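You operate a simulated robot arm through the tools that you are given. There is no shell and no other tool. Be economical: measure what you need, move in short steps, check, and stop when the job is done.

You are at the controls of a simulated robot arm. One attempt, no reset.

TASK
Empty the yellow bag into the cedar jar, then stow the bag.
Fine: empty it first, none spilt; then the bag goes in the drawer by the broom, shut it, and push the open jar back beside the lavender jar; the other bags stay full.

It is judged by the outcome, as a careful person would: the job done as asked, and still so three seconds after it is handed in. It fails if anything else is knocked over, pushed out of place, dropped, spilled or broken.

THE ROBOT
A 7-joint arm with a two-finger parallel gripper, fixed in place. Base frame: the origin is at the foot of the arm, x ahead of it, y to its left, z up; the work surface is at about z = 86.4. Units: cm, degrees, N and s.
With the tool pointing down near the work surface it reaches from about 20 to 74 cm from the base axis. Its first joint turns from -166.0 to 166.0 degrees. Payload 1.57 kg.
The tool frame sits at the grasp point between the pads (the TCP): z along the fingers, y along the line on which they close. The tips reach 3 cm beyond it. Largest opening 11 cm; finger width 2.4, thickness 1.2; the body of the gripper, 4.8 by 11.2 cm, starts 7.8 cm behind the TCP.
Orientation is that of the tool frame in the base frame, as a unit quaternion [w, x, y, z]. With the fingers straight down and closing along the base's y, the tool's x points along the base's -x, its y along +y and its z along -z.

THE INTERFACE
- The arm moves only by the tool jog_arm. Its argument "deltas" is a list of rows, each a list of 3 entries, a list of its own where there are three numbers: the shift along the tool's x, y, z in units of 20 mm (1.0 is 20 mm), then the turn, a rotation vector about the tool's x, y, z in units of 6 degrees (1.0 is 6 degrees), then the finger opening in mm, from 0 to 110. In form: [[[tx, ty, tz], [wx, wy, wz], grip], ...]. A call has 1 to 8 rows; each row shifts and turns the commanded pose from where the row before left it, along the tool's axes as they then stand. A call with a number of a shift or a turn outside -1 to 1 is refused whole. Each row takes 0.2 s and may step no farther than 5 cm and 8.6 degrees from the row before; otherwise, or with a gripper value out of range, the whole call is refused. Where a pose cannot be reached the arm comes as near as it can. A force on the tool above 40 N (or 10 N above the force at the start of the call, whichever is more), or a blocked arm, ends the call early, and 0.2 s more pass. Each finger travels about 4.5 cm/s and halts on what it meets, pressing with about 27 N; the grip force reading is that of the motor and also rises with nothing between the fingers. The clock runs only during rows and for 0.2 s after the last one: add rows that do not move to give the fingers time. The reply holds the time, the measured pose of the TCP, the force on the tool along the base axes, the opening and the grip force, in the units named above and with some noise, and new pictures: "views" is both (left out), scene, wrist or none.
- Cameras (640 x 400 px; columns grow to the right, rows downward): "scene" is fixed at [21.99, 49.95, 157.31]; the picture's right is [-0.92, -0.38, 0.00], its down [-0.25, 0.60, -0.76] and it looks along [0.29, -0.70, -0.65] (base axes); focal length 333 px, centre (320, 200). "wrist" rides on the gripper at [-3.6, 0, -8] in the tool frame; the picture's right is [0.00, -1.00, 0.00], its down [0.97, 0.00, -0.24] and it looks along [0.24, 0.00, 0.97] (tool axes); focal length 218 px, centre (320, 200). There is no depth. A picture from a camera that has moved, and an enlarged one, comes with that camera's place and axes in the base frame and with its lens.
- lift_body(by): slides the trunk up (or, below 0, down) by that many cm; the arm rides with it, the base frame stays. It gives what a move gives, with no picture.
- inspect(camera, box): a new picture of the part [left, top, right, bottom] of that camera's present view, enlarged. The clock stands still meanwhile.
- hand_in(): hands the job in; it is judged then, once.

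Go step by step. Nothing tells you positions but the pictures and the camera data: compare them with the known pose of the tool, close in by small moves and look again before you grip or let go. The budget is 120 turns and 150 pictures, counting those below and the enlarged ones. Unless the task says otherwise, let go and move clear before handing in, and close with one line.

The tools are called after "Emit:" as name(argument=value, ...) on one line, values as JSON. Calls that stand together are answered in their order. jog_arm: Moves the arm, as the interface text tells. Its arguments: {"type":"object","properties":{"deltas":{"type":"array"},"views":{"type":"string","enum":["both","scene","wrist","none"]}},"required":["deltas"]} The other tools are called the same way: lift_body (by) slides the trunk up or down; inspect (camera, box) takes an enlarged picture of a part of a camera's view; hand_in () hands the job in.

At the start:

```text
clock: 0.0
tcp_pos: [38.42, -13.81, 127.82]
tool_rot: [0.0, 0.0, 1.0, 0.0]
ft_force: [-0.2, -0.5, 0.3]
opening: 10.97
grasp_force: 0.1
trunk travel left (down, up): [-50.0, 9.0]
```

scene: 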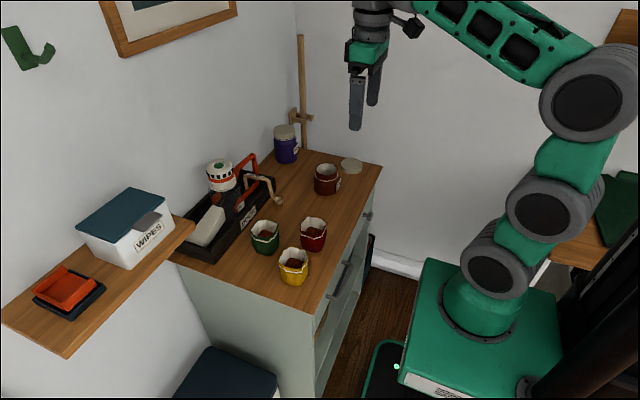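
wrist: 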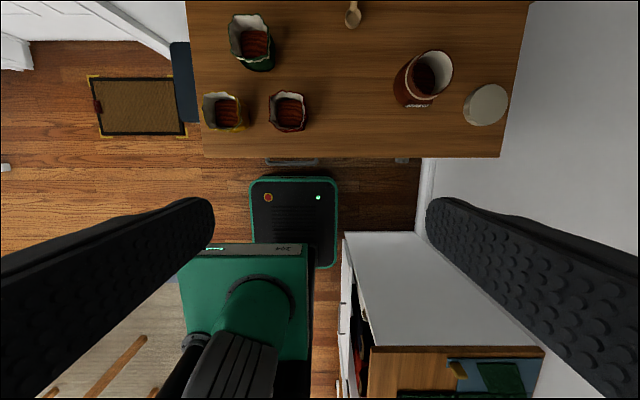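

I see three bags, an open dark red jar with its lid beside it, a purple jar in the corner and drawers in the cabinet front. I'll enlarge the key parts before moving.

Emit:
inspect(camera="scene", box=[240, 110, 400, 210])

Emit:
inspect(camera="scene", box=[230, 200, 390, 300])

Emit:
inspect(camera="wrist", box=[180, 0, 540, 225])

```text
4.00 times, centred on (320, 160) of scene
camera zoom: at [21.99, 49.95, 157.31], right [-0.92, -0.38, 0.0], down [-0.25, 0.6, -0.76], along [0.29, -0.7, -0.65], focal length 1332 px, centre (320, 360)
```

zoom: 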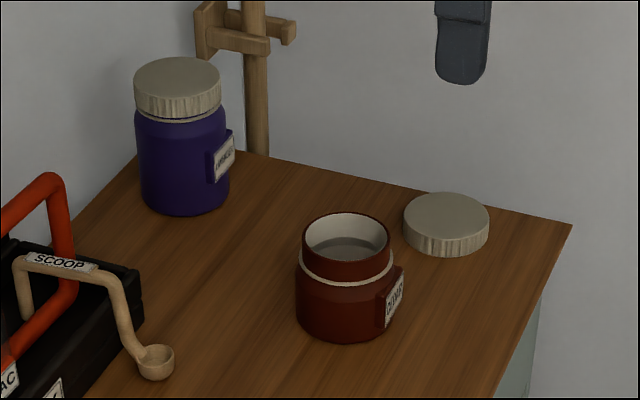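

```text
4.00 times, centred on (310, 250) of scene
camera zoom: at [21.99, 49.95, 157.31], right [-0.92, -0.38, 0.0], down [-0.25, 0.6, -0.76], along [0.29, -0.7, -0.65], focal length 1332 px, centre (360, 0)
```

zoom: 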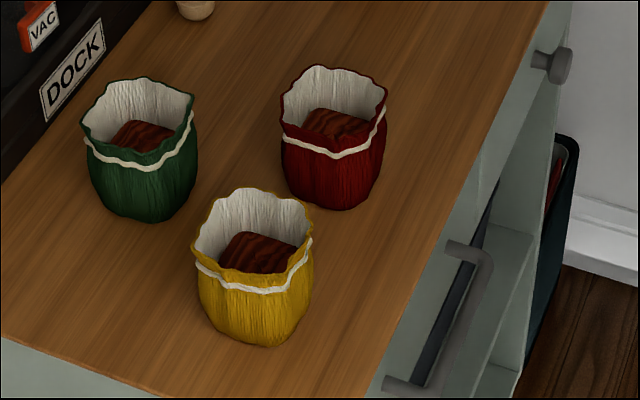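

```text
1.78 times, centred on (360, 112) of wrist
camera zoom: at [42.05, -13.73, 136.0], right [0.0, -1.0, 0.0], down [-0.97, 0.0, 0.24], along [-0.24, 0.0, -0.97], focal length 388 px, centre (249, 356)
```

zoom: 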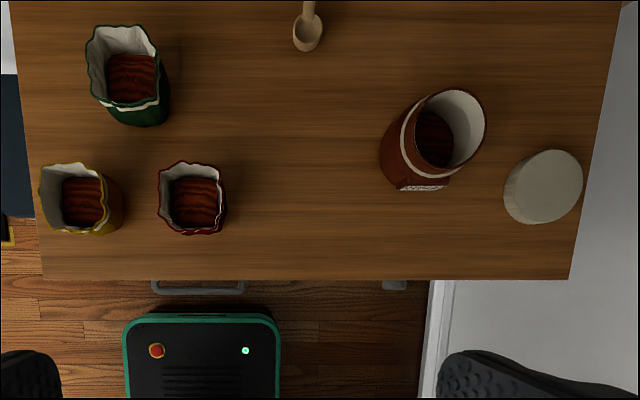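

The open jar's label needs a closer look, and so do the drawer fronts. I put the yellow bag near (48, 4), the jar near (54, -33) and the purple jar near (75, -44). I'll tilt the wrist forward to look at the front and the labels.

Emit:
jog_arm(deltas=[[[0, 0, 0], [0, -1, 0], 110], [[0, 0, 0], [0, -1, 0], 110], [[0, 0, 0], [0, -1, 0], 110], [[0, 0, 0], [0, -1, 0], 110], [[0, 0, 0], [0, -1, 0], 110], [[0, 0, 0], [0, -1, 0], 110], [[0, 0, 0], [0, -1, 0], 110], [[0, 0, 0], [0, -1, 0], 110]])

Emit:
inspect(camera="scene", box=[300, 150, 380, 200])

```text
clock: 2.0
tcp_pos: [40.2, -10.25, 134.43]
tool_rot: [0.386, -0.059, 0.92, 0.031]
ft_force: [-0.9, -0.3, 0.0]
opening: 11.01
grasp_force: 0.1
out of reach, approached as far as the arm can: row 6, 7, 8
trunk travel left (down, up): [-50.0, 9.0]
stopped in row 8: the arm was blocked; the commanded pose is now the measured one
camera wrist: at [37.05, -10.77, 142.75], right [0.13, -0.99, -0.01], down [-0.84, -0.11, -0.53], along [0.52, 0.08, -0.85], focal length 218 px, centre (320, 200)
```

scene: 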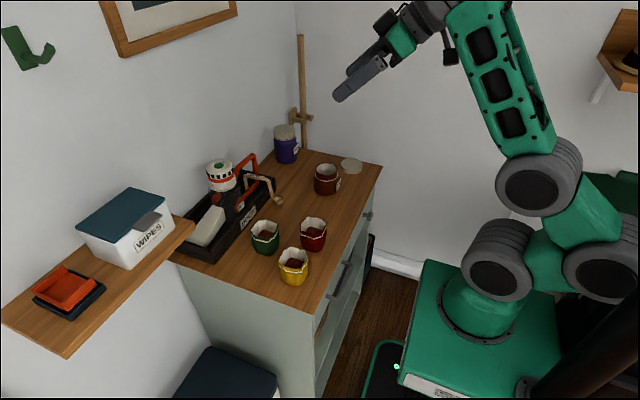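
wrist: 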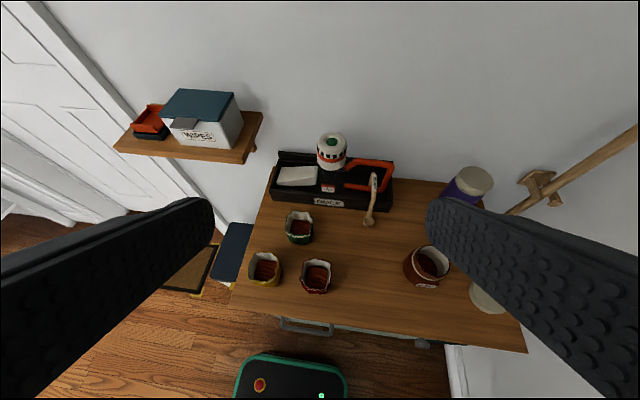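

```text
8.00 times, centred on (340, 175) of scene
camera zoom: at [21.99, 49.95, 157.31], right [-0.92, -0.38, 0.0], down [-0.25, 0.6, -0.76], along [0.29, -0.7, -0.65], focal length 2664 px, centre (160, 400)
```

zoom: 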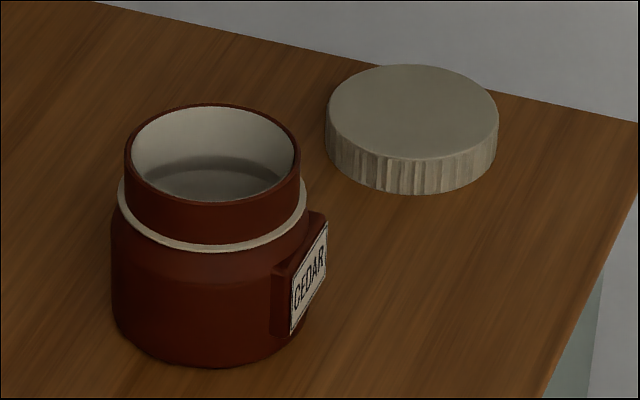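

The label reads CEDAR, and the broom stands in the far right corner, so the knobbed drawer is probably the one by the broom. I'll lower the trunk to bring the arm closer to working height, then look at the front.

Emit:
lift_body(by=-20)

Emit:
jog_arm(deltas=[[[0, 0, 0], [0, 0, 0], 110]])

Emit:
inspect(camera="wrist", box=[240, 200, 560, 400])

```text
clock: 4.1
tcp_pos: [42.15, -10.6, 112.85]
tool_rot: [0.361, -0.057, 0.93, 0.039]
ft_force: [-0.3, -0.2, -0.2]
opening: 11.01
grasp_force: 0.0
trunk travel left (down, up): [-30.0, 29.0]
```

```text
clock: 4.5
tcp_pos: [41.99, -10.51, 112.82]
tool_rot: [0.364, -0.057, 0.929, 0.039]
ft_force: [0.9, 0.0, 0.5]
opening: 10.97
grasp_force: 0.1
trunk travel left (down, up): [-30.0, 29.0]
camera wrist: at [39.36, -11.1, 121.27], right [0.14, -0.99, -0.03], down [-0.87, -0.1, -0.48], along [0.47, 0.09, -0.88], focal length 218 px, centre (320, 200)
```

scene: 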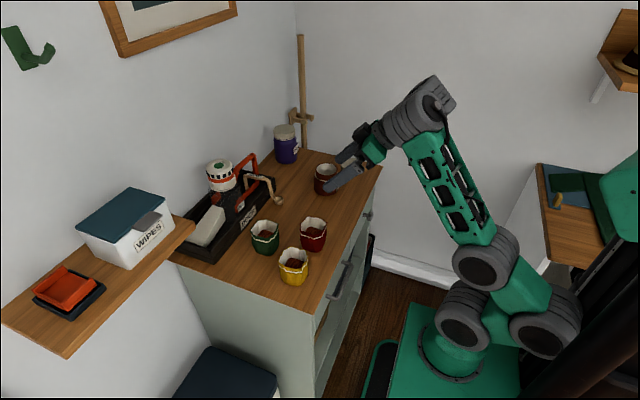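
wrist: 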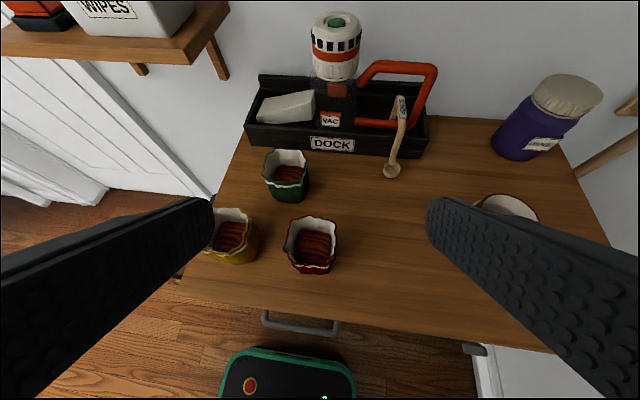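

```text
2.00 times, centred on (400, 300) of wrist
camera zoom: at [39.36, -11.1, 121.27], right [0.14, -0.99, -0.03], down [-0.87, -0.1, -0.48], along [0.47, 0.09, -0.88], focal length 436 px, centre (160, 0)
```

zoom: 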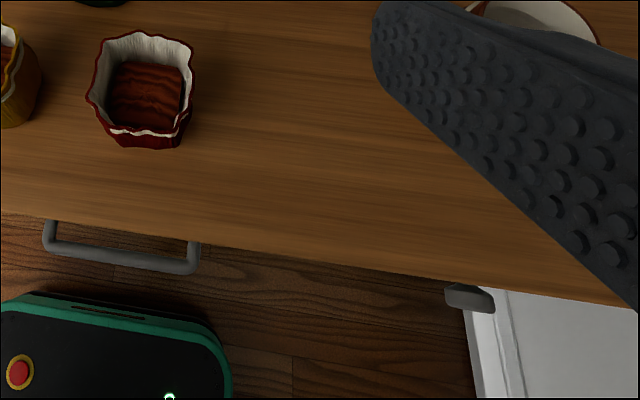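

The shoulder sits lower now, so I'll try tilting the tool to horizontal, pointing +x. I plan to straddle the yellow bag from above with horizontal fingers.

Emit:
jog_arm(deltas=[[[0, 0.2, 0.2], [0.167, -0.983, 0.03], 110], [[0, 0.2, 0.2], [0.167, -0.983, 0.03], 110], [[0, 0.2, 0.2], [0.167, -0.983, 0.03], 110], [[0, 0.2, 0.2], [0.167, -0.983, 0.03], 110], [[0, 0.2, 0.2], [0.167, -0.983, 0.03], 110], [[0, 0.2, 0.1], [0.167, -0.983, 0.03], 110], [[0, 0.2, 0.1], [0.167, -0.983, 0.03], 110], [[0, 0.2, 0], [0.167, -0.983, 0.03], 110]])

```text
clock: 5.1
tcp_pos: [42.29, -11.17, 111.78]
tool_rot: [0.354, -0.012, 0.935, 0.036]
ft_force: [0.2, 0.4, 1.0]
opening: 10.98
grasp_force: 0.2
out of reach, approached as far as the arm can: row 1, 2
trunk travel left (down, up): [-30.0, 29.0]
stopped in row 2: the arm was blocked; the commanded pose is now the measured one
camera wrist: at [39.8, -11.63, 120.28], right [0.05, -1.0, -0.06], down [-0.89, -0.01, -0.46], along [0.46, 0.07, -0.88], focal length 218 px, centre (320, 200)
```

scene: 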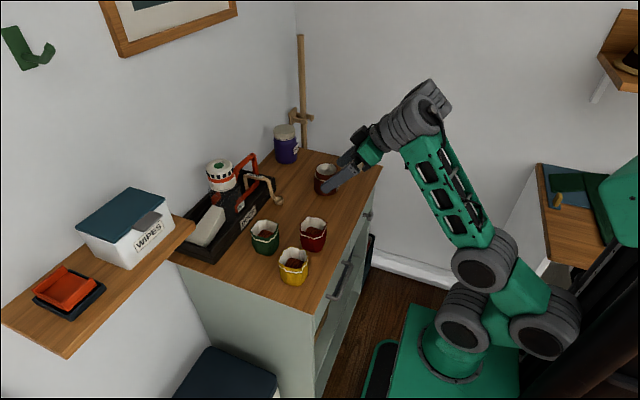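
wrist: 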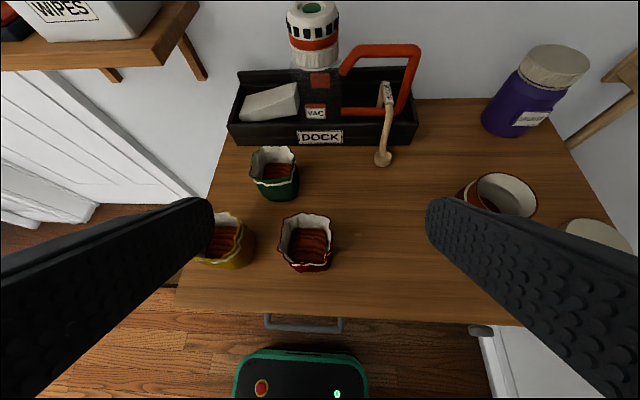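

The arm is stuck against a limit this close in, with the elbow folded. I'll move the tool outward over the table at height, then try the tilt there.

Emit:
jog_arm(deltas=[[[-0.75, 0, 0.66], [0, 0, 0], 110], [[-0.75, 0, 0.66], [0, 0, 0], 110], [[-0.75, 0, 0.66], [0, 0, 0], 110], [[-0.75, 0, 0.66], [0, 0, 0], 110], [[-0.75, 0, 0.66], [0, 0, 0], 110], [[-0.75, 0, 0.66], [0, 0, 0], 110]], views="none")

Emit:
jog_arm(deltas=[[[0, 0, 0], [0, -0.95, 0], 110], [[0, 0, 0], [0, -0.95, 0], 110], [[0, 0, 0], [0, -0.95, 0], 110], [[0, 0, 0], [0, -0.95, 0], 110], [[0, 0, 0], [0, -0.95, 0], 110], [[0, 0, 0], [0, -0.95, 0], 110], [[0, 0, 0], [0, -0.95, 0], 110], [[0, 0, 0], [0, 0, 0], 110]])

```text
clock: 6.5
tcp_pos: [50.4, -9.8, 117.89]
tool_rot: [0.359, -0.012, 0.933, 0.035]
ft_force: [-1.1, 0.1, 0.0]
opening: 10.99
grasp_force: 0.1
out of reach, approached as far as the arm can: row 1, 2, 3, 4, 5, 6
trunk travel left (down, up): [-30.0, 29.0]
```

```text
clock: 8.3
tcp_pos: [50.49, -9.84, 117.93]
tool_rot: [0.359, -0.012, 0.932, 0.035]
ft_force: [-0.4, 0.2, 0.0]
opening: 11.02
grasp_force: 0.0
out of reach, approached as far as the arm can: row 1, 2, 3, 4, 5, 6, 7
trunk travel left (down, up): [-30.0, 29.0]
camera wrist: at [47.84, -10.37, 126.41], right [0.05, -1.0, -0.06], down [-0.88, -0.02, -0.47], along [0.47, 0.07, -0.88], focal length 218 px, centre (320, 200)
```

scene: 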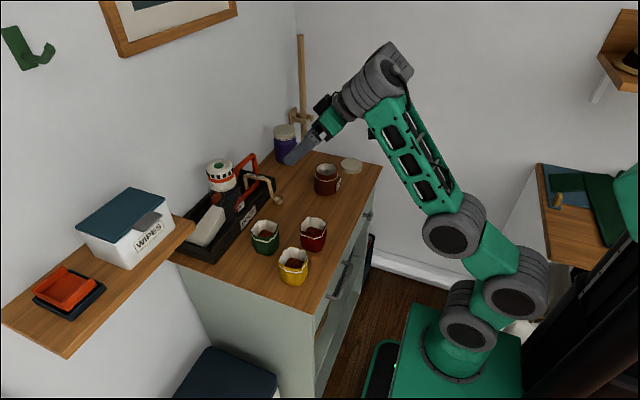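
wrist: 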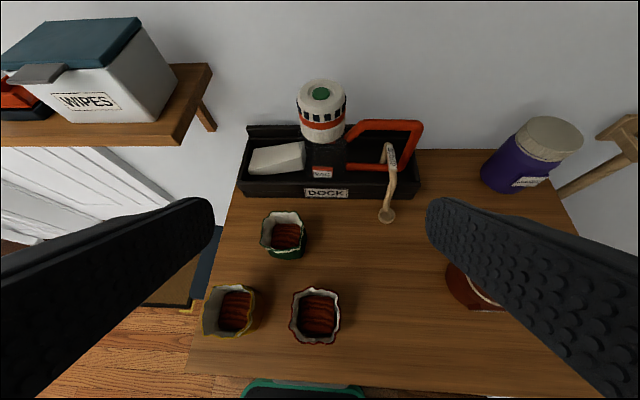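

The wrist seems to refuse pitching up any further in this posture. I'll test whether it tilts sideways freely instead.

Emit:
jog_arm(deltas=[[[0, 0, 0], [1, 0, 0], 110], [[0, 0, 0], [1, 0, 0], 110], [[0, 0, 0], [1, 0, 0], 110], [[0, 0, 0], [1, 0, 0], 110], [[0, 0, 0], [1, 0, 0], 110], [[0, 0, 0], [1, 0, 0], 110], [[0, 0, 0], [1, 0, 0], 110], [[0, 0, 0], [1, 0, 0], 110]], views="scene")

```text
clock: 10.1
tcp_pos: [50.64, -10.79, 114.81]
tool_rot: [0.333, 0.135, 0.866, -0.348]
ft_force: [1.2, 0.0, -0.1]
opening: 11.0
grasp_force: 0.0
out of reach, approached as far as the arm can: row 8
trunk travel left (down, up): [-30.0, 29.0]
```

scene: 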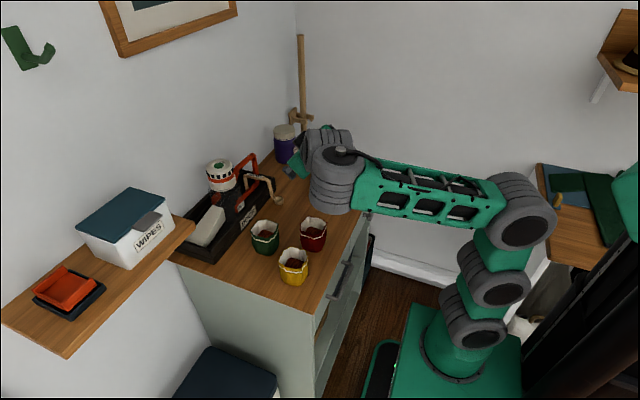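

Tilting sideways works, and the elbow swings aside to allow it. I'll carry on toward a horizontal tool at azimuth about -55°, which lets me approach the yellow bag from the table's open corner.

Emit:
jog_arm(deltas=[[[0, 0, 0], [0.25, -0.745, 0.865], 110], [[0, 0, 0], [0.25, -0.745, 0.865], 110], [[0, 0, 0], [0.25, -0.745, 0.865], 110], [[0, 0, 0], [0.25, -0.745, 0.865], 110], [[0, 0, 0], [0.25, -0.745, 0.865], 110], [[0, 0, 0], [0.25, -0.745, 0.865], 110], [[0, 0, 0], [0.25, -0.745, 0.865], 110], [[0, 0, 0], [0, 0, 0], 110]], views="scene")

```text
clock: 11.9
tcp_pos: [50.62, -11.06, 115.13]
tool_rot: [0.606, 0.311, 0.654, -0.329]
ft_force: [-0.6, 0.1, 0.6]
opening: 11.01
grasp_force: 0.1
out of reach, approached as far as the arm can: row 7
trunk travel left (down, up): [-30.0, 29.0]
```

scene: 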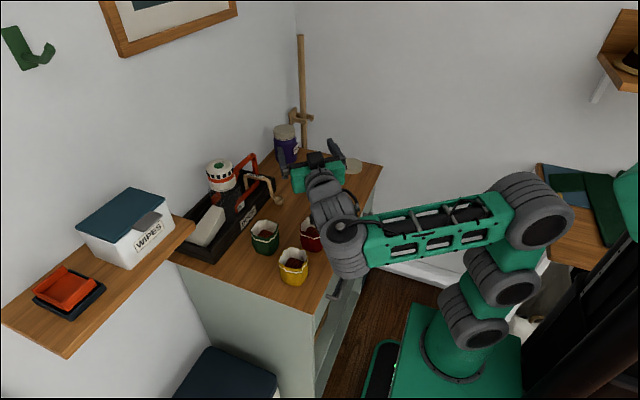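

The tool is now nearly horizontal. I'll move above the yellow bag with a slight downward pitch and check.

Emit:
jog_arm(deltas=[[[0.5, 0.53, -0.93], [0, 0.15, 0], 110], [[0.5, 0.53, -0.93], [0, 0.15, 0], 110], [[0.5, 0.53, -0.93], [0, 0.15, 0], 110], [[0.5, 0.53, -0.93], [0, 0.15, 0], 110], [[0.5, 0.53, -0.93], [0, 0.15, 0], 110], [[0.5, 0.53, -0.93], [0, 0.15, 0], 110], [[0.5, 0.53, -0.93], [0, 0.15, 0], 110], [[0, 0, 0], [0, 0, 0], 110]])

```text
clock: 13.7
tcp_pos: [52.83, -7.29, 107.92]
tool_rot: [0.571, 0.327, 0.686, -0.311]
ft_force: [-0.4, 0.1, 0.5]
opening: 11.01
grasp_force: 0.1
out of reach, approached as far as the arm can: row 1, 2, 3, 4, 5, 6, 7
trunk travel left (down, up): [-30.0, 29.0]
camera wrist: at [48.73, -1.25, 112.86], right [-0.8, -0.59, 0.05], down [-0.27, 0.28, -0.92], along [0.53, -0.75, -0.39], focal length 218 px, centre (320, 200)
```

scene: 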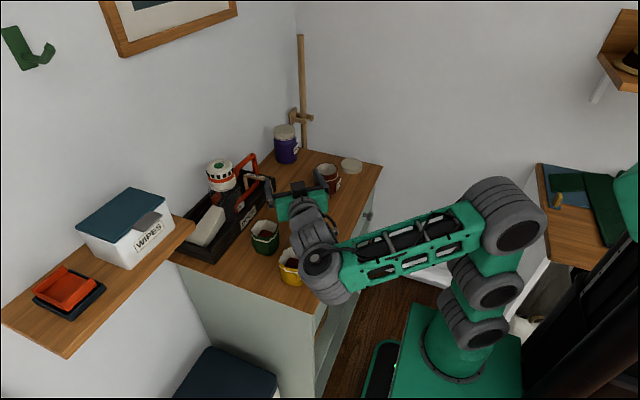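
wrist: 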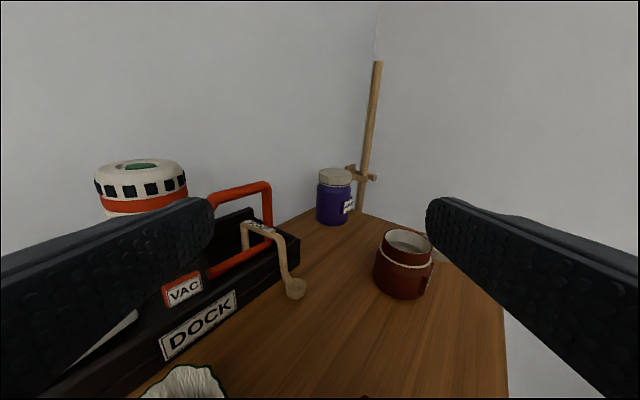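

The wrist bend seems limited: the tool must stay about 90° or more from the forearm. A lower trunk with the forearm rising should help, so I'll raise the tool before lowering the trunk.

Emit:
jog_arm(deltas=[[[-1, 0, 0], [0, 0, 0], 110], [[-1, 0, 0], [0, 0, 0], 110], [[-1, 0, 0], [0, 0, 0], 110], [[-1, 0, 0], [0, 0, 0], 110], [[-1, 0, 0], [0, 0, 0], 110], [[-1, 0, 0], [0, 0, 0], 110], [[-1, 0, 0], [0, 0, 0], 110], [[-1, 0, 0], [0, 0, 0], 110]], views="none")

Emit:
lift_body(by=-12)

Emit:
jog_arm(deltas=[[[-0.5, 0.5, -0.9], [0, 0, 0], 110], [[-0.5, 0.5, -0.9], [0, 0, 0], 110], [[-0.5, 0.5, -0.9], [0, 0, 0], 110], [[-0.5, 0.5, -0.9], [0, 0, 0], 110], [[-0.5, 0.5, -0.9], [0, 0, 0], 110], [[-0.5, 0.5, -0.9], [0, 0, 0], 110], [[0, 0, 0], [0, 0, 0], 110]])

```text
clock: 15.5
tcp_pos: [55.14, -9.18, 123.73]
tool_rot: [0.57, 0.327, 0.687, -0.31]
ft_force: [0.4, 0.4, -0.9]
opening: 11.0
grasp_force: 0.0
out of reach, approached as far as the arm can: row 7
trunk travel left (down, up): [-30.0, 29.0]
```

```text
clock: 17.0
tcp_pos: [55.25, -9.14, 111.71]
tool_rot: [0.57, 0.327, 0.687, -0.31]
ft_force: [0.1, 0.8, -0.3]
opening: 10.99
grasp_force: 0.2
trunk travel left (down, up): [-18.0, 41.0]
```

```text
clock: 18.6
tcp_pos: [55.2, -9.04, 111.61]
tool_rot: [0.569, 0.327, 0.687, -0.311]
ft_force: [-1.1, 0.4, -0.6]
opening: 10.99
grasp_force: 0.0
out of reach, approached as far as the arm can: row 1, 2, 3, 4, 5, 6
trunk travel left (down, up): [-18.0, 41.0]
camera wrist: at [51.13, -3.02, 116.68], right [-0.8, -0.59, 0.05], down [-0.27, 0.29, -0.92], along [0.53, -0.75, -0.39], focal length 218 px, centre (320, 200)
```

scene: 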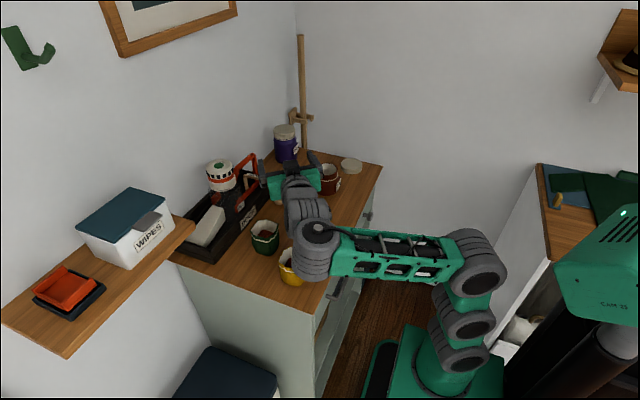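
wrist: 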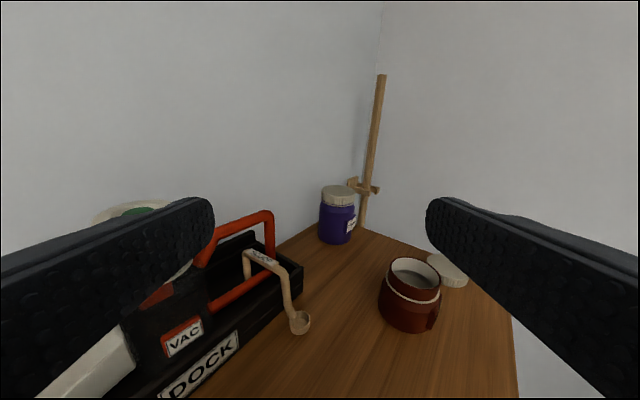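

The arm is stuck in this sideways posture. I'll go back to a forward, 45°-down tool while rising, then lower the trunk fully so the forearm can rise toward the wrist.

Emit:
jog_arm(deltas=[[[-0.5, 0, -0.3], [-1, 0.636, -0.443], 110], [[-0.5, 0, -0.3], [-1, 0.636, -0.443], 110], [[-0.5, 0, -0.3], [-1, 0.636, -0.443], 110], [[-0.5, 0, -0.3], [-1, 0.636, -0.443], 110], [[-0.5, 0, -0.3], [-1, 0.636, -0.443], 110], [[-0.5, 0, -0.3], [-1, 0.636, -0.443], 110], [[-0.5, 0, -0.3], [-1, 0.636, -0.443], 110], [[-0.5, 0, -0.3], [-1, 0.636, -0.443], 110]], views="scene")

```text
clock: 20.4
tcp_pos: [54.85, -7.66, 120.77]
tool_rot: [0.39, 0.013, 0.921, -0.011]
ft_force: [-1.3, 0.4, -0.5]
opening: 10.99
grasp_force: 0.2
out of reach, approached as far as the arm can: row 7
trunk travel left (down, up): [-18.0, 41.0]
```

scene: 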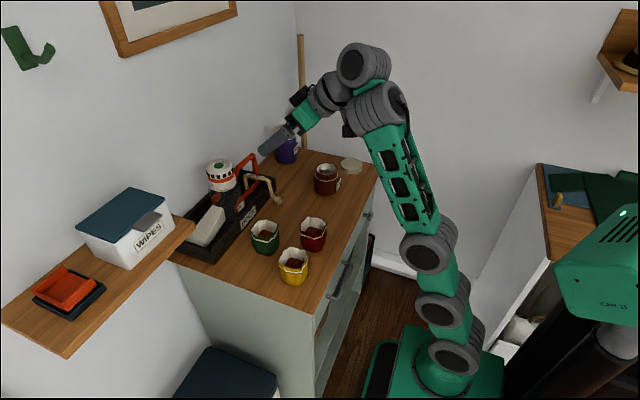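

Now pointing forward at -44° pitch. I'll lower the trunk fully and try pitching up from here.

Emit:
lift_body(by=-12)

Emit:
jog_arm(deltas=[[[-0.4, 0, -0.4], [0, -0.7, 0], 110], [[-0.4, 0, -0.4], [0, -0.7, 0], 110], [[-0.4, 0, -0.4], [0, -0.7, 0], 110], [[-0.4, 0, -0.4], [0, -0.7, 0], 110], [[-0.4, 0, -0.4], [0, -0.7, 0], 110], [[-0.4, 0, -0.4], [0, -0.7, 0], 110]], views="scene")

```text
clock: 21.9
tcp_pos: [54.85, -7.67, 108.73]
tool_rot: [0.392, 0.012, 0.92, -0.012]
ft_force: [0.5, -0.2, 0.3]
opening: 10.99
grasp_force: 0.0
trunk travel left (down, up): [-6.0, 53.0]
```

```text
clock: 23.3
tcp_pos: [53.43, -7.53, 115.17]
tool_rot: [0.583, 0.01, 0.812, -0.014]
ft_force: [0.1, 0.4, -0.2]
opening: 10.99
grasp_force: 0.1
trunk travel left (down, up): [-6.0, 53.0]
```

scene: 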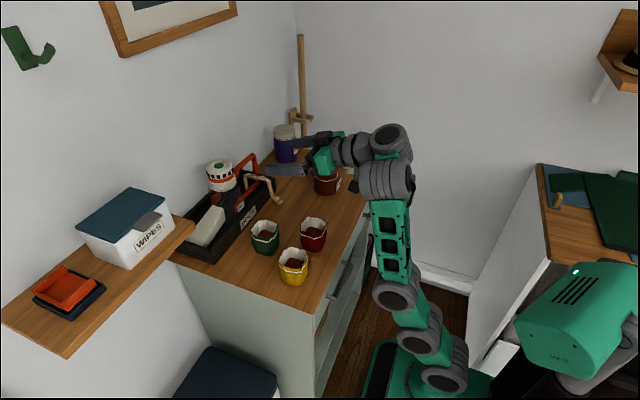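

That worked: pitch is about -19° with no limit hit. Moving above the yellow bag now.

Emit:
jog_arm(deltas=[[[0.8, 0.82, -0.12], [0, 0, 0], 110], [[0.8, 0.82, -0.12], [0, 0, 0], 110], [[0.8, 0.82, -0.12], [0, 0, 0], 110], [[0.8, 0.82, -0.12], [0, 0, 0], 110], [[0.8, 0.82, -0.12], [0, 0, 0], 110], [[0.8, 0.82, -0.12], [0, 0, 0], 110], [[0.8, 0.82, -0.12], [0, 0, 0], 110], [[0, 0, 0], [0, 0, 0], 110]])

```text
clock: 25.1
tcp_pos: [54.12, 3.26, 114.18]
tool_rot: [0.583, 0.01, 0.813, -0.014]
ft_force: [-0.3, 0.4, -0.3]
opening: 11.02
grasp_force: 0.1
out of reach, approached as far as the arm can: row 2, 3, 4, 5, 6, 7
trunk travel left (down, up): [-6.0, 53.0]
camera wrist: at [47.7, 3.62, 120.27], right [-0.03, -1.0, 0.01], down [-0.54, 0.01, -0.84], along [0.84, -0.03, -0.54], focal length 218 px, centre (320, 200)
```

scene: 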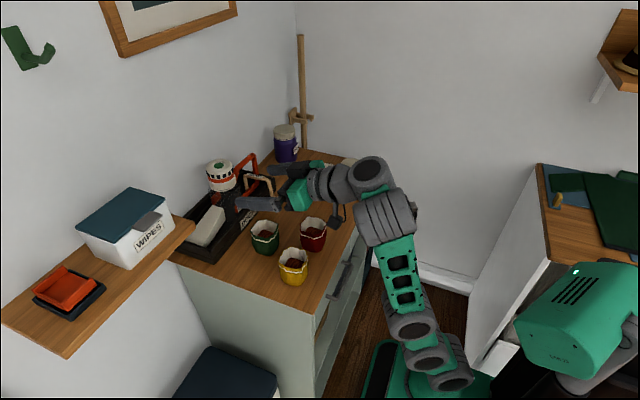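
wrist: 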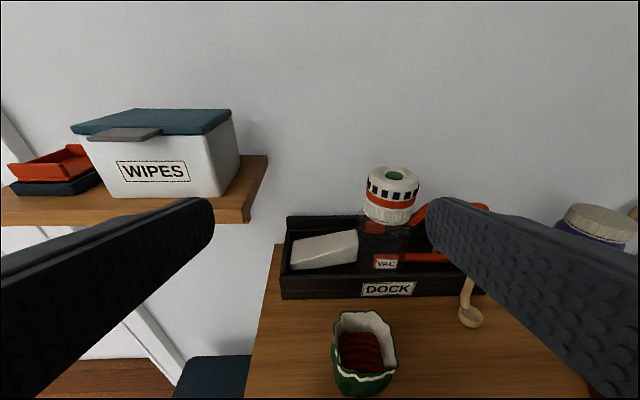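

The limit bites again when lower and closer in, so the bag has to be gripped at a steeper pitch of about -38°. I'll drop the last 6 cm of trunk, pitch down and approach.

Emit:
lift_body(by=-6)

Emit:
jog_arm(deltas=[[[0, 0, 0], [0, 0.8, 0], 110], [[0, 0, 0], [0, 0.8, 0], 110], [[0, 0, 0], [0, 0.8, 0], 110], [[0, 0, 0], [0, 0.8, 0], 110], [[0.95, 0.08, -0.2], [0, 0, 0], 110], [[0.95, 0.08, -0.2], [0, 0, 0], 110], [[0.95, 0.08, -0.2], [0, 0, 0], 110], [[0.95, 0.08, -0.2], [0, 0, 0], 110]])

```text
clock: 26.1
tcp_pos: [54.01, 3.13, 108.15]
tool_rot: [0.583, 0.01, 0.812, -0.014]
ft_force: [-0.2, -0.6, 0.5]
opening: 11.01
grasp_force: 0.0
trunk travel left (down, up): [0.0, 59.0]
```

```text
clock: 27.9
tcp_pos: [49.92, 5.76, 105.79]
tool_rot: [0.528, 0.011, 0.849, -0.014]
ft_force: [0.6, 0.1, 0.0]
opening: 10.98
grasp_force: 0.1
out of reach, approached as far as the arm can: row 2, 3, 4, 5, 6, 7, 8
trunk travel left (down, up): [0.0, 59.0]
camera wrist: at [44.55, 6.25, 112.66], right [-0.03, -1.0, 0.01], down [-0.64, 0.01, -0.77], along [0.76, -0.03, -0.64], focal length 218 px, centre (320, 200)
```

scene: 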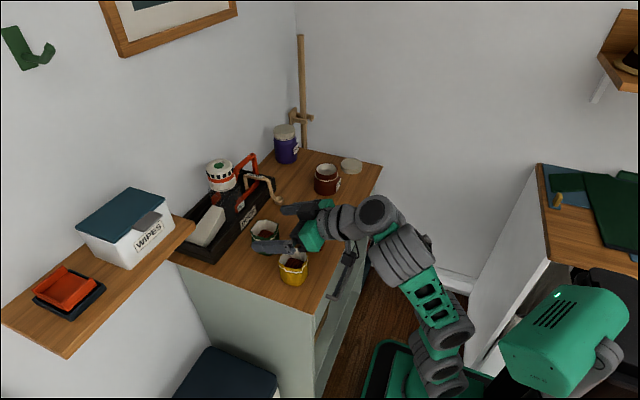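
wrist: 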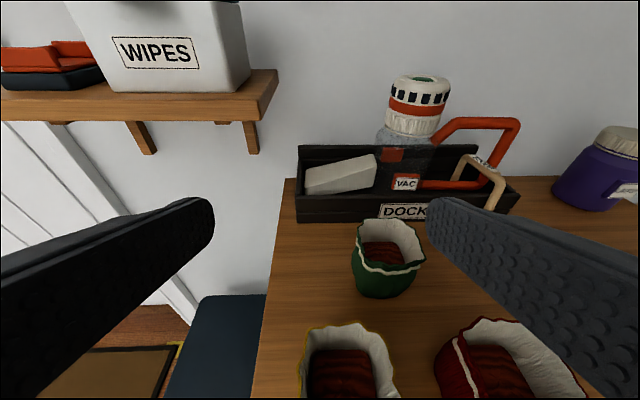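

Pitch is about -26° at (49.9, 5.8, 105.8), and the bags are coming into view. I'll continue pitching down and descending in small amounts.

Emit:
jog_arm(deltas=[[[0, 0, 0], [0, 0.6, 0], 110], [[0, 0, 0], [0, 0.6, 0], 110], [[0, 0, 0], [0, 0.6, 0], 110], [[0, 0, 0], [0, 0.6, 0], 110]], views="none")

Emit:
jog_arm(deltas=[[[0.4, 0, -0.1], [0, 0, 0], 110], [[0.4, 0, -0.1], [0, 0, 0], 110]], views="none")

```text
clock: 28.9
tcp_pos: [49.47, 5.56, 99.95]
tool_rot: [0.449, 0.012, 0.893, -0.012]
ft_force: [0.8, -0.5, -0.7]
opening: 11.0
grasp_force: 0.0
out of reach, approached as far as the arm can: row 1, 2, 3, 4
trunk travel left (down, up): [0.0, 59.0]
```

```text
clock: 29.5
tcp_pos: [48.27, 5.7, 98.9]
tool_rot: [0.45, 0.012, 0.893, -0.012]
ft_force: [0.5, 0.4, -1.2]
opening: 10.97
grasp_force: 0.0
trunk travel left (down, up): [0.0, 59.0]
```

Pitch is about -36° at (48.3, 5.7, 98.9). Checking alignment with the bag before going down.

Emit:
jog_arm(deltas=[[[0, 0, 0], [0, 0, 0], 110]])

Emit:
inspect(camera="scene", box=[230, 200, 390, 300])

```text
clock: 29.9
tcp_pos: [48.3, 5.61, 98.86]
tool_rot: [0.449, 0.012, 0.893, -0.012]
ft_force: [0.4, 0.5, 0.2]
opening: 11.02
grasp_force: 0.0
trunk travel left (down, up): [0.0, 59.0]
camera wrist: at [43.98, 5.96, 106.66], right [-0.03, -1.0, 0.01], down [-0.77, 0.02, -0.64], along [0.64, -0.03, -0.77], focal length 218 px, centre (320, 200)
```

scene: 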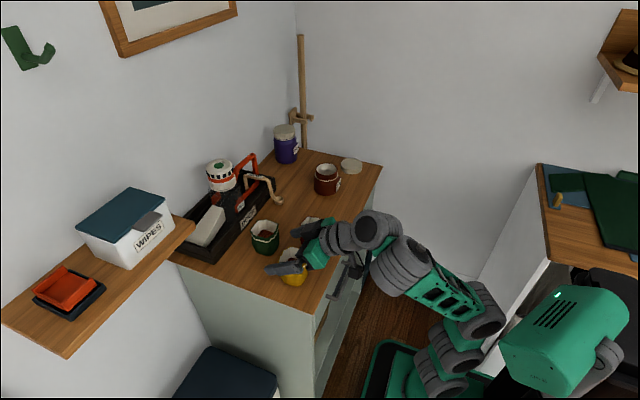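
wrist: 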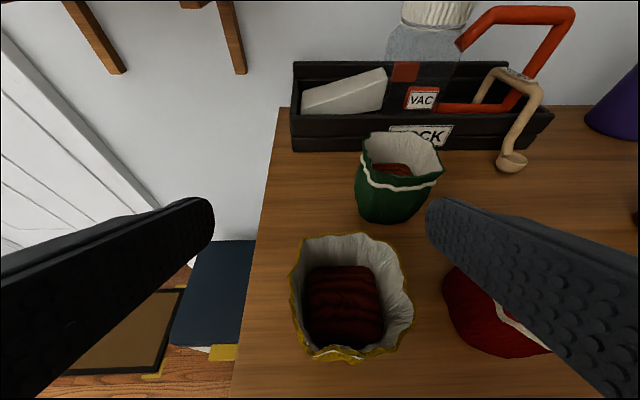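

```text
4.00 times, centred on (310, 250) of scene
camera zoom: at [21.99, 49.95, 157.31], right [-0.92, -0.38, 0.0], down [-0.25, 0.6, -0.76], along [0.29, -0.7, -0.65], focal length 1332 px, centre (360, 0)
```

zoom: 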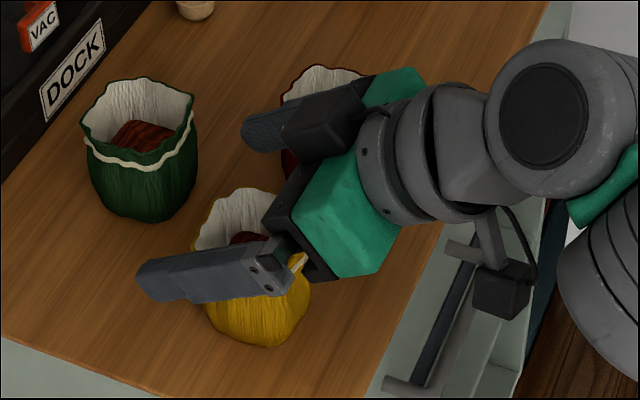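

The bag rim centre comes out at about (47.8, 4.0), 1.6 cm to my right. I'll shift over, narrow the opening to clear the red bag, descend halfway and look.

Emit:
jog_arm(deltas=[[[0, -0.4, 0], [0, 0, 0], 94], [[0, -0.4, 0], [0, 0, 0], 94], [[0, 0, 0], [0, 0, 0], 94], [[0.5, 0, 0.34], [0, 0, 0], 94], [[0.5, 0, 0.34], [0, 0, 0], 94], [[0, 0, 0], [0, 0, 0], 94]])

Emit:
inspect(camera="scene", box=[230, 200, 390, 300])

```text
clock: 31.3
tcp_pos: [48.1, 4.09, 96.45]
tool_rot: [0.449, 0.011, 0.893, -0.011]
ft_force: [0.0, 0.0, 0.4]
opening: 9.41
grasp_force: 0.1
trunk travel left (down, up): [0.0, 59.0]
camera wrist: at [43.78, 4.32, 104.27], right [-0.03, -1.0, 0.01], down [-0.77, 0.02, -0.64], along [0.64, -0.03, -0.77], focal length 218 px, centre (320, 200)
```

scene: 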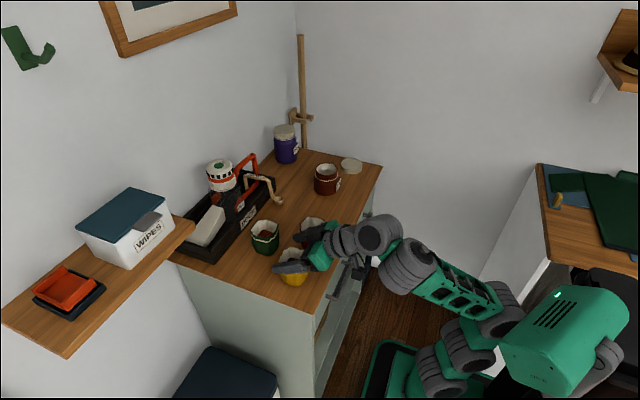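
wrist: 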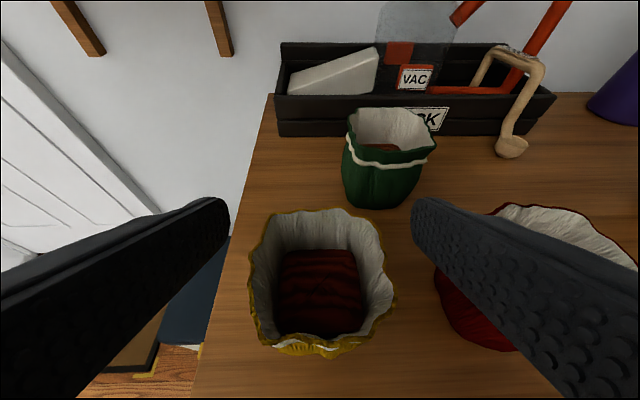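

```text
4.00 times, centred on (310, 250) of scene
camera zoom: at [21.99, 49.95, 157.31], right [-0.92, -0.38, 0.0], down [-0.25, 0.6, -0.76], along [0.29, -0.7, -0.65], focal length 1332 px, centre (360, 0)
```

zoom: 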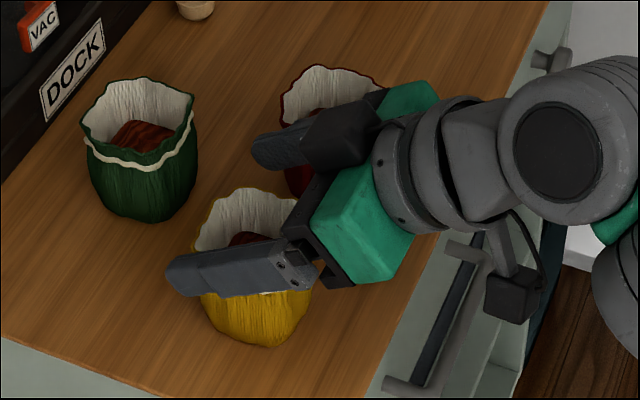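

Alignment looks good, so I'll descend the rest of the way around the bag.

Emit:
jog_arm(deltas=[[[0.55, 0, 0.38], [0, 0, 0], 94], [[0.55, 0, 0.38], [0, 0, 0], 94], [[0.55, 0, 0.38], [0, 0, 0], 94], [[0.5, 0, 0.37], [0, 0, 0], 94], [[0, 0, 0], [0, 0, 0], 94]])

Emit:
inspect(camera="scene", box=[230, 200, 390, 300])

```text
clock: 32.5
tcp_pos: [47.87, 4.0, 91.21]
tool_rot: [0.45, 0.011, 0.893, -0.011]
ft_force: [0.0, 0.1, 0.0]
opening: 9.4
grasp_force: 0.1
trunk travel left (down, up): [0.0, 59.0]
camera wrist: at [43.74, 4.35, 99.09], right [-0.03, -1.0, 0.01], down [-0.77, 0.02, -0.64], along [0.64, -0.03, -0.77], focal length 218 px, centre (320, 200)
```

scene: 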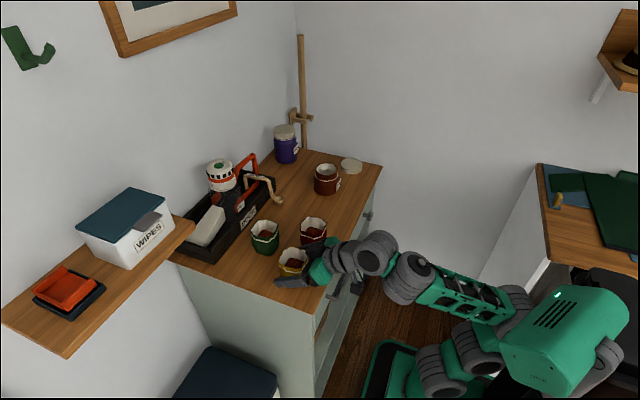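
wrist: 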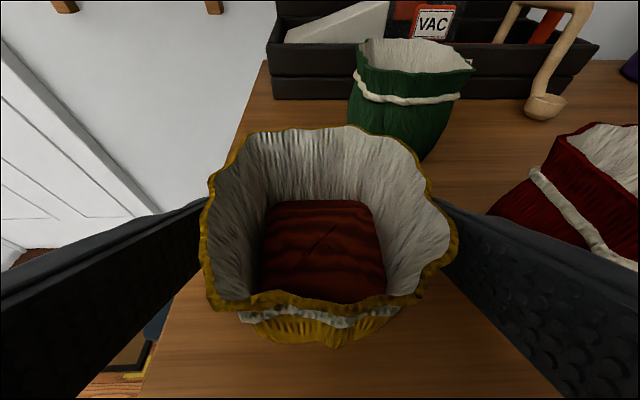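

```text
4.00 times, centred on (310, 250) of scene
camera zoom: at [21.99, 49.95, 157.31], right [-0.92, -0.38, 0.0], down [-0.25, 0.6, -0.76], along [0.29, -0.7, -0.65], focal length 1332 px, centre (360, 0)
```

zoom: 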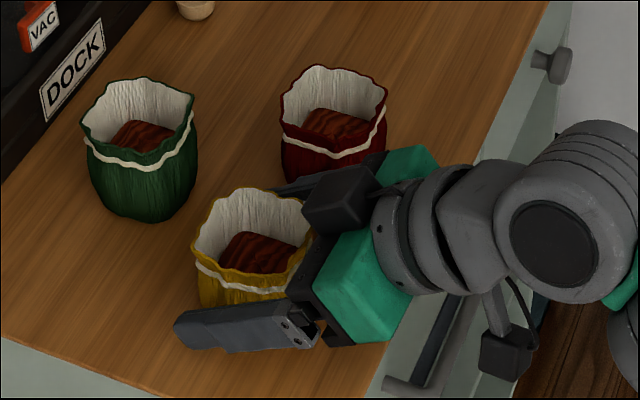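

The fingers straddle the bag evenly at mid height. Closing gently and watching the force.

Emit:
jog_arm(deltas=[[[0, 0, 0], [0, 0, 0], 78], [[0, 0, 0], [0, 0, 0], 72], [[0, 0, 0], [0, 0, 0], 68], [[0, 0, 0], [0, 0, 0], 64], [[0, 0, 0], [0, 0, 0], 60], [[0, 0, 0], [0, 0, 0], 60]], views="wrist")

```text
clock: 33.9
tcp_pos: [47.89, 4.12, 91.28]
tool_rot: [0.449, 0.012, 0.893, -0.013]
ft_force: [0.1, -0.2, 0.6]
opening: 6.1
grasp_force: 27.6
trunk travel left (down, up): [0.0, 59.0]
camera wrist: at [43.74, 4.34, 99.09], right [-0.03, -1.0, 0.01], down [-0.77, 0.02, -0.64], along [0.64, -0.03, -0.77], focal length 218 px, centre (320, 200)
```

wrist: 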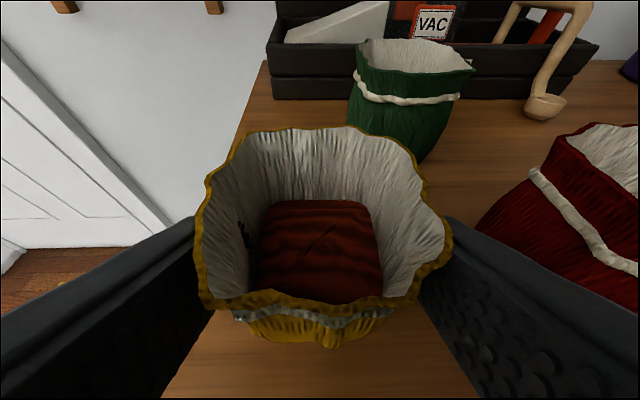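

Gripped at 6.1 cm with a firm reading. Lifting straight up.

Emit:
jog_arm(deltas=[[[-0.4, 0, -0.3], [0, 0, 0], 58], [[-0.8, 0, -0.6], [0, 0, 0], 58], [[-0.8, 0, -0.6], [0, 0, 0], 58], [[-0.8, 0, -0.6], [0, 0, 0], 58], [[-0.8, 0, -0.6], [0, 0, 0], 58], [[-0.8, 0, -0.6], [0, 0, 0], 58]])

```text
clock: 35.3
tcp_pos: [47.98, 4.1, 100.21]
tool_rot: [0.449, 0.011, 0.893, -0.011]
ft_force: [-1.0, -0.7, -0.3]
opening: 6.1
grasp_force: 26.9
out of reach, approached as far as the arm can: row 6
trunk travel left (down, up): [0.0, 59.0]
camera wrist: at [43.81, 4.41, 108.07], right [-0.03, -1.0, 0.01], down [-0.77, 0.02, -0.64], along [0.64, -0.03, -0.77], focal length 218 px, centre (320, 200)
```

scene: 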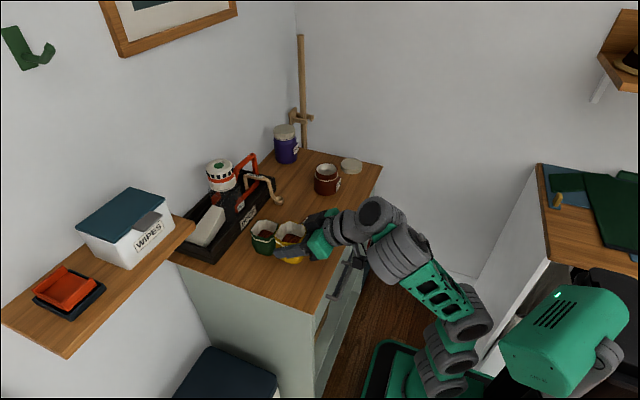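
wrist: 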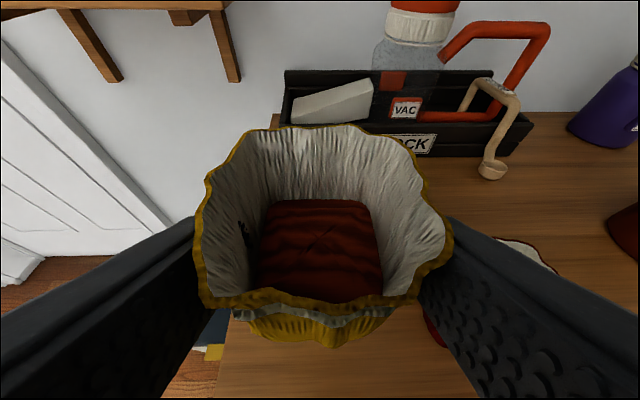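

The bag is up and level. I'll raise the trunk for clearance and carry it toward the jar, keeping the bag upright.

Emit:
lift_body(by=8)

Emit:
jog_arm(deltas=[[[-0.09, -0.95, 0.12], [0, 0, 0], 58], [[-0.09, -0.95, 0.12], [0, 0, 0], 58], [[-0.09, -0.95, 0.12], [0, 0, 0], 58], [[-0.09, -0.95, 0.12], [0, 0, 0], 58], [[-0.09, -0.95, 0.12], [0, 0, 0], 58], [[-0.09, -0.95, 0.12], [0, 0, 0], 58], [[-0.09, -0.95, 0.12], [0, 0, 0], 58], [[-0.09, -0.95, 0.12], [0, 0, 0], 58]], views="scene")

```text
clock: 36.4
tcp_pos: [47.92, 4.21, 108.31]
tool_rot: [0.449, 0.012, 0.894, -0.012]
ft_force: [0.5, -0.1, -0.3]
opening: 6.08
grasp_force: 27.0
trunk travel left (down, up): [-8.0, 51.0]
```

```text
clock: 38.2
tcp_pos: [50.1, -10.17, 109.09]
tool_rot: [0.45, 0.011, 0.893, -0.011]
ft_force: [-0.4, -0.3, -0.7]
opening: 6.09
grasp_force: 26.8
out of reach, approached as far as the arm can: row 3, 4
trunk travel left (down, up): [-8.0, 51.0]
```

scene: 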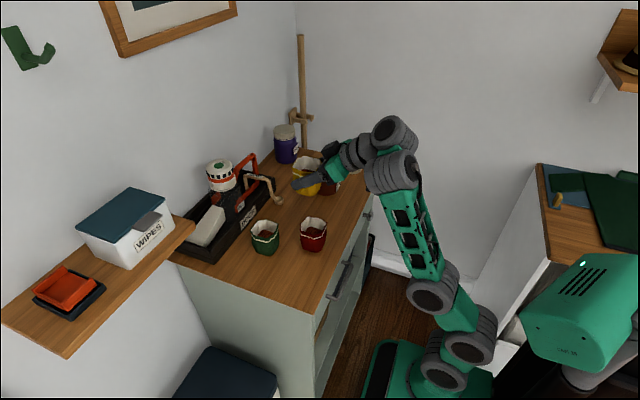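

Bag carried clear of the others. Continuing toward the jar.

Emit:
jog_arm(deltas=[[[-0.09, -0.95, 0.12], [0, 0, 0], 58], [[-0.09, -0.95, 0.12], [0, 0, 0], 58], [[-0.09, -0.95, 0.12], [0, 0, 0], 58], [[-0.09, -0.95, 0.12], [0, 0, 0], 58], [[-0.09, -0.95, 0.12], [0, 0, 0], 58], [[-0.09, -0.95, 0.12], [0, 0, 0], 58], [[-0.09, -0.95, 0.12], [0, 0, 0], 58], [[-0.09, -0.95, 0.12], [0, 0, 0], 58]])

```text
clock: 40.0
tcp_pos: [50.51, -23.01, 107.73]
tool_rot: [0.449, 0.011, 0.893, -0.011]
ft_force: [0.3, 0.0, -0.1]
opening: 6.11
grasp_force: 26.7
out of reach, approached as far as the arm can: row 6, 7, 8
trunk travel left (down, up): [-8.0, 51.0]
camera wrist: at [46.2, -22.72, 115.5], right [-0.03, -1.0, 0.01], down [-0.77, 0.02, -0.64], along [0.64, -0.03, -0.77], focal length 218 px, centre (320, 200)
```

scene: 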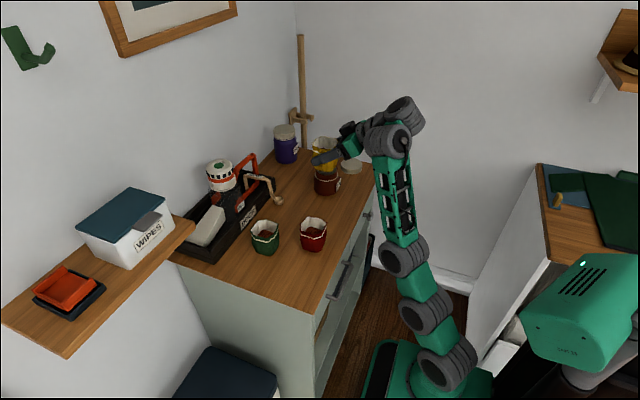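
wrist: 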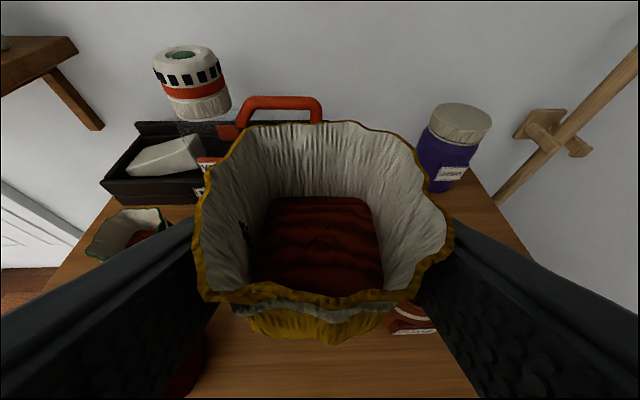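

I'm at a limit with the tool straight ahead, so I'll yaw it toward the jar's radial direction and continue over the jar.

Emit:
jog_arm(deltas=[[[0, 0, 0], [0.67, 0, 0.5], 58], [[0, 0, 0], [0.67, 0, 0.5], 58], [[0, 0, 0], [0.67, 0, 0.5], 58], [[0, 0, 0], [0.67, 0, 0.5], 58], [[-0.35, -0.7, 0.45], [0, 0, 0], 58], [[-0.35, -0.7, 0.45], [0, 0, 0], 58], [[-0.35, -0.7, 0.45], [0, 0, 0], 58], [[-0.35, -0.7, 0.45], [0, 0, 0], 58]])

```text
clock: 41.8
tcp_pos: [52.36, -29.89, 107.92]
tool_rot: [0.442, 0.167, 0.877, -0.089]
ft_force: [-0.9, 0.8, 0.6]
opening: 6.08
grasp_force: 27.2
trunk travel left (down, up): [-8.0, 51.0]
camera wrist: at [48.47, -28.11, 115.71], right [-0.37, -0.93, 0.01], down [-0.72, 0.28, -0.64], along [0.59, -0.24, -0.77], focal length 218 px, centre (320, 200)
```

scene: 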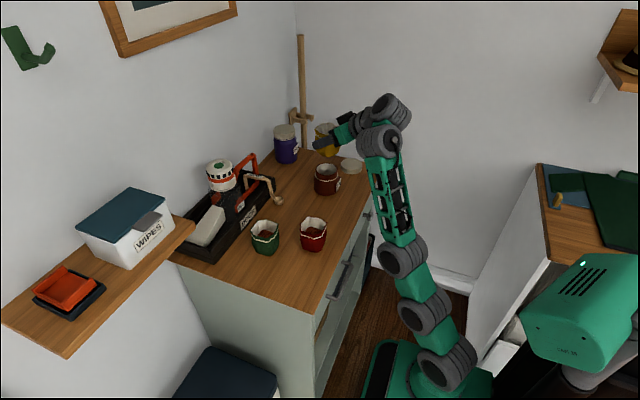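
wrist: 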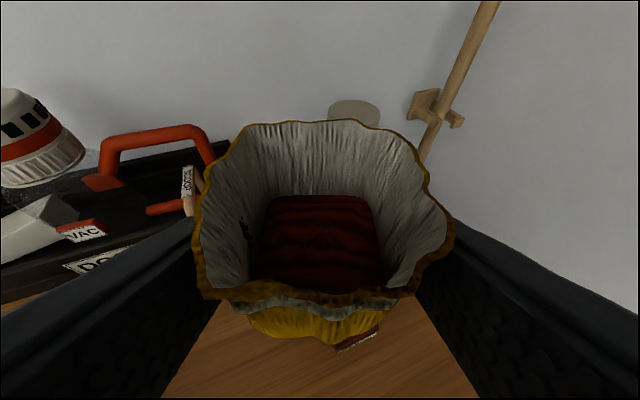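

Free movement again. I'll pitch up about 18° to flatten the tool while the bag tips only slightly.

Emit:
jog_arm(deltas=[[[0, 0, 0], [0, -0.6, 0], 58], [[0, 0, 0], [0, -0.6, 0], 58], [[0, 0, 0], [0, -0.6, 0], 58], [[0, 0, 0], [0, -0.6, 0], 58], [[0, 0, 0], [0, -0.6, 0], 58], [[0, 0, 0], [0, 0, 0], 58]], views="scene")

```text
clock: 43.2
tcp_pos: [52.49, -29.8, 107.95]
tool_rot: [0.496, 0.16, 0.848, -0.099]
ft_force: [0.5, 0.3, 0.8]
opening: 6.07
grasp_force: 27.0
out of reach, approached as far as the arm can: row 3, 4, 5
trunk travel left (down, up): [-8.0, 51.0]
```

scene: 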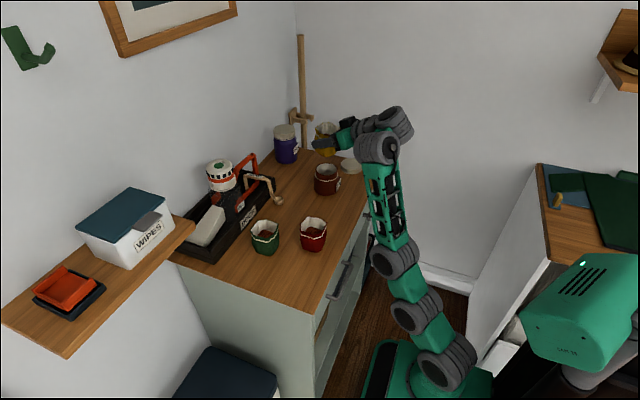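

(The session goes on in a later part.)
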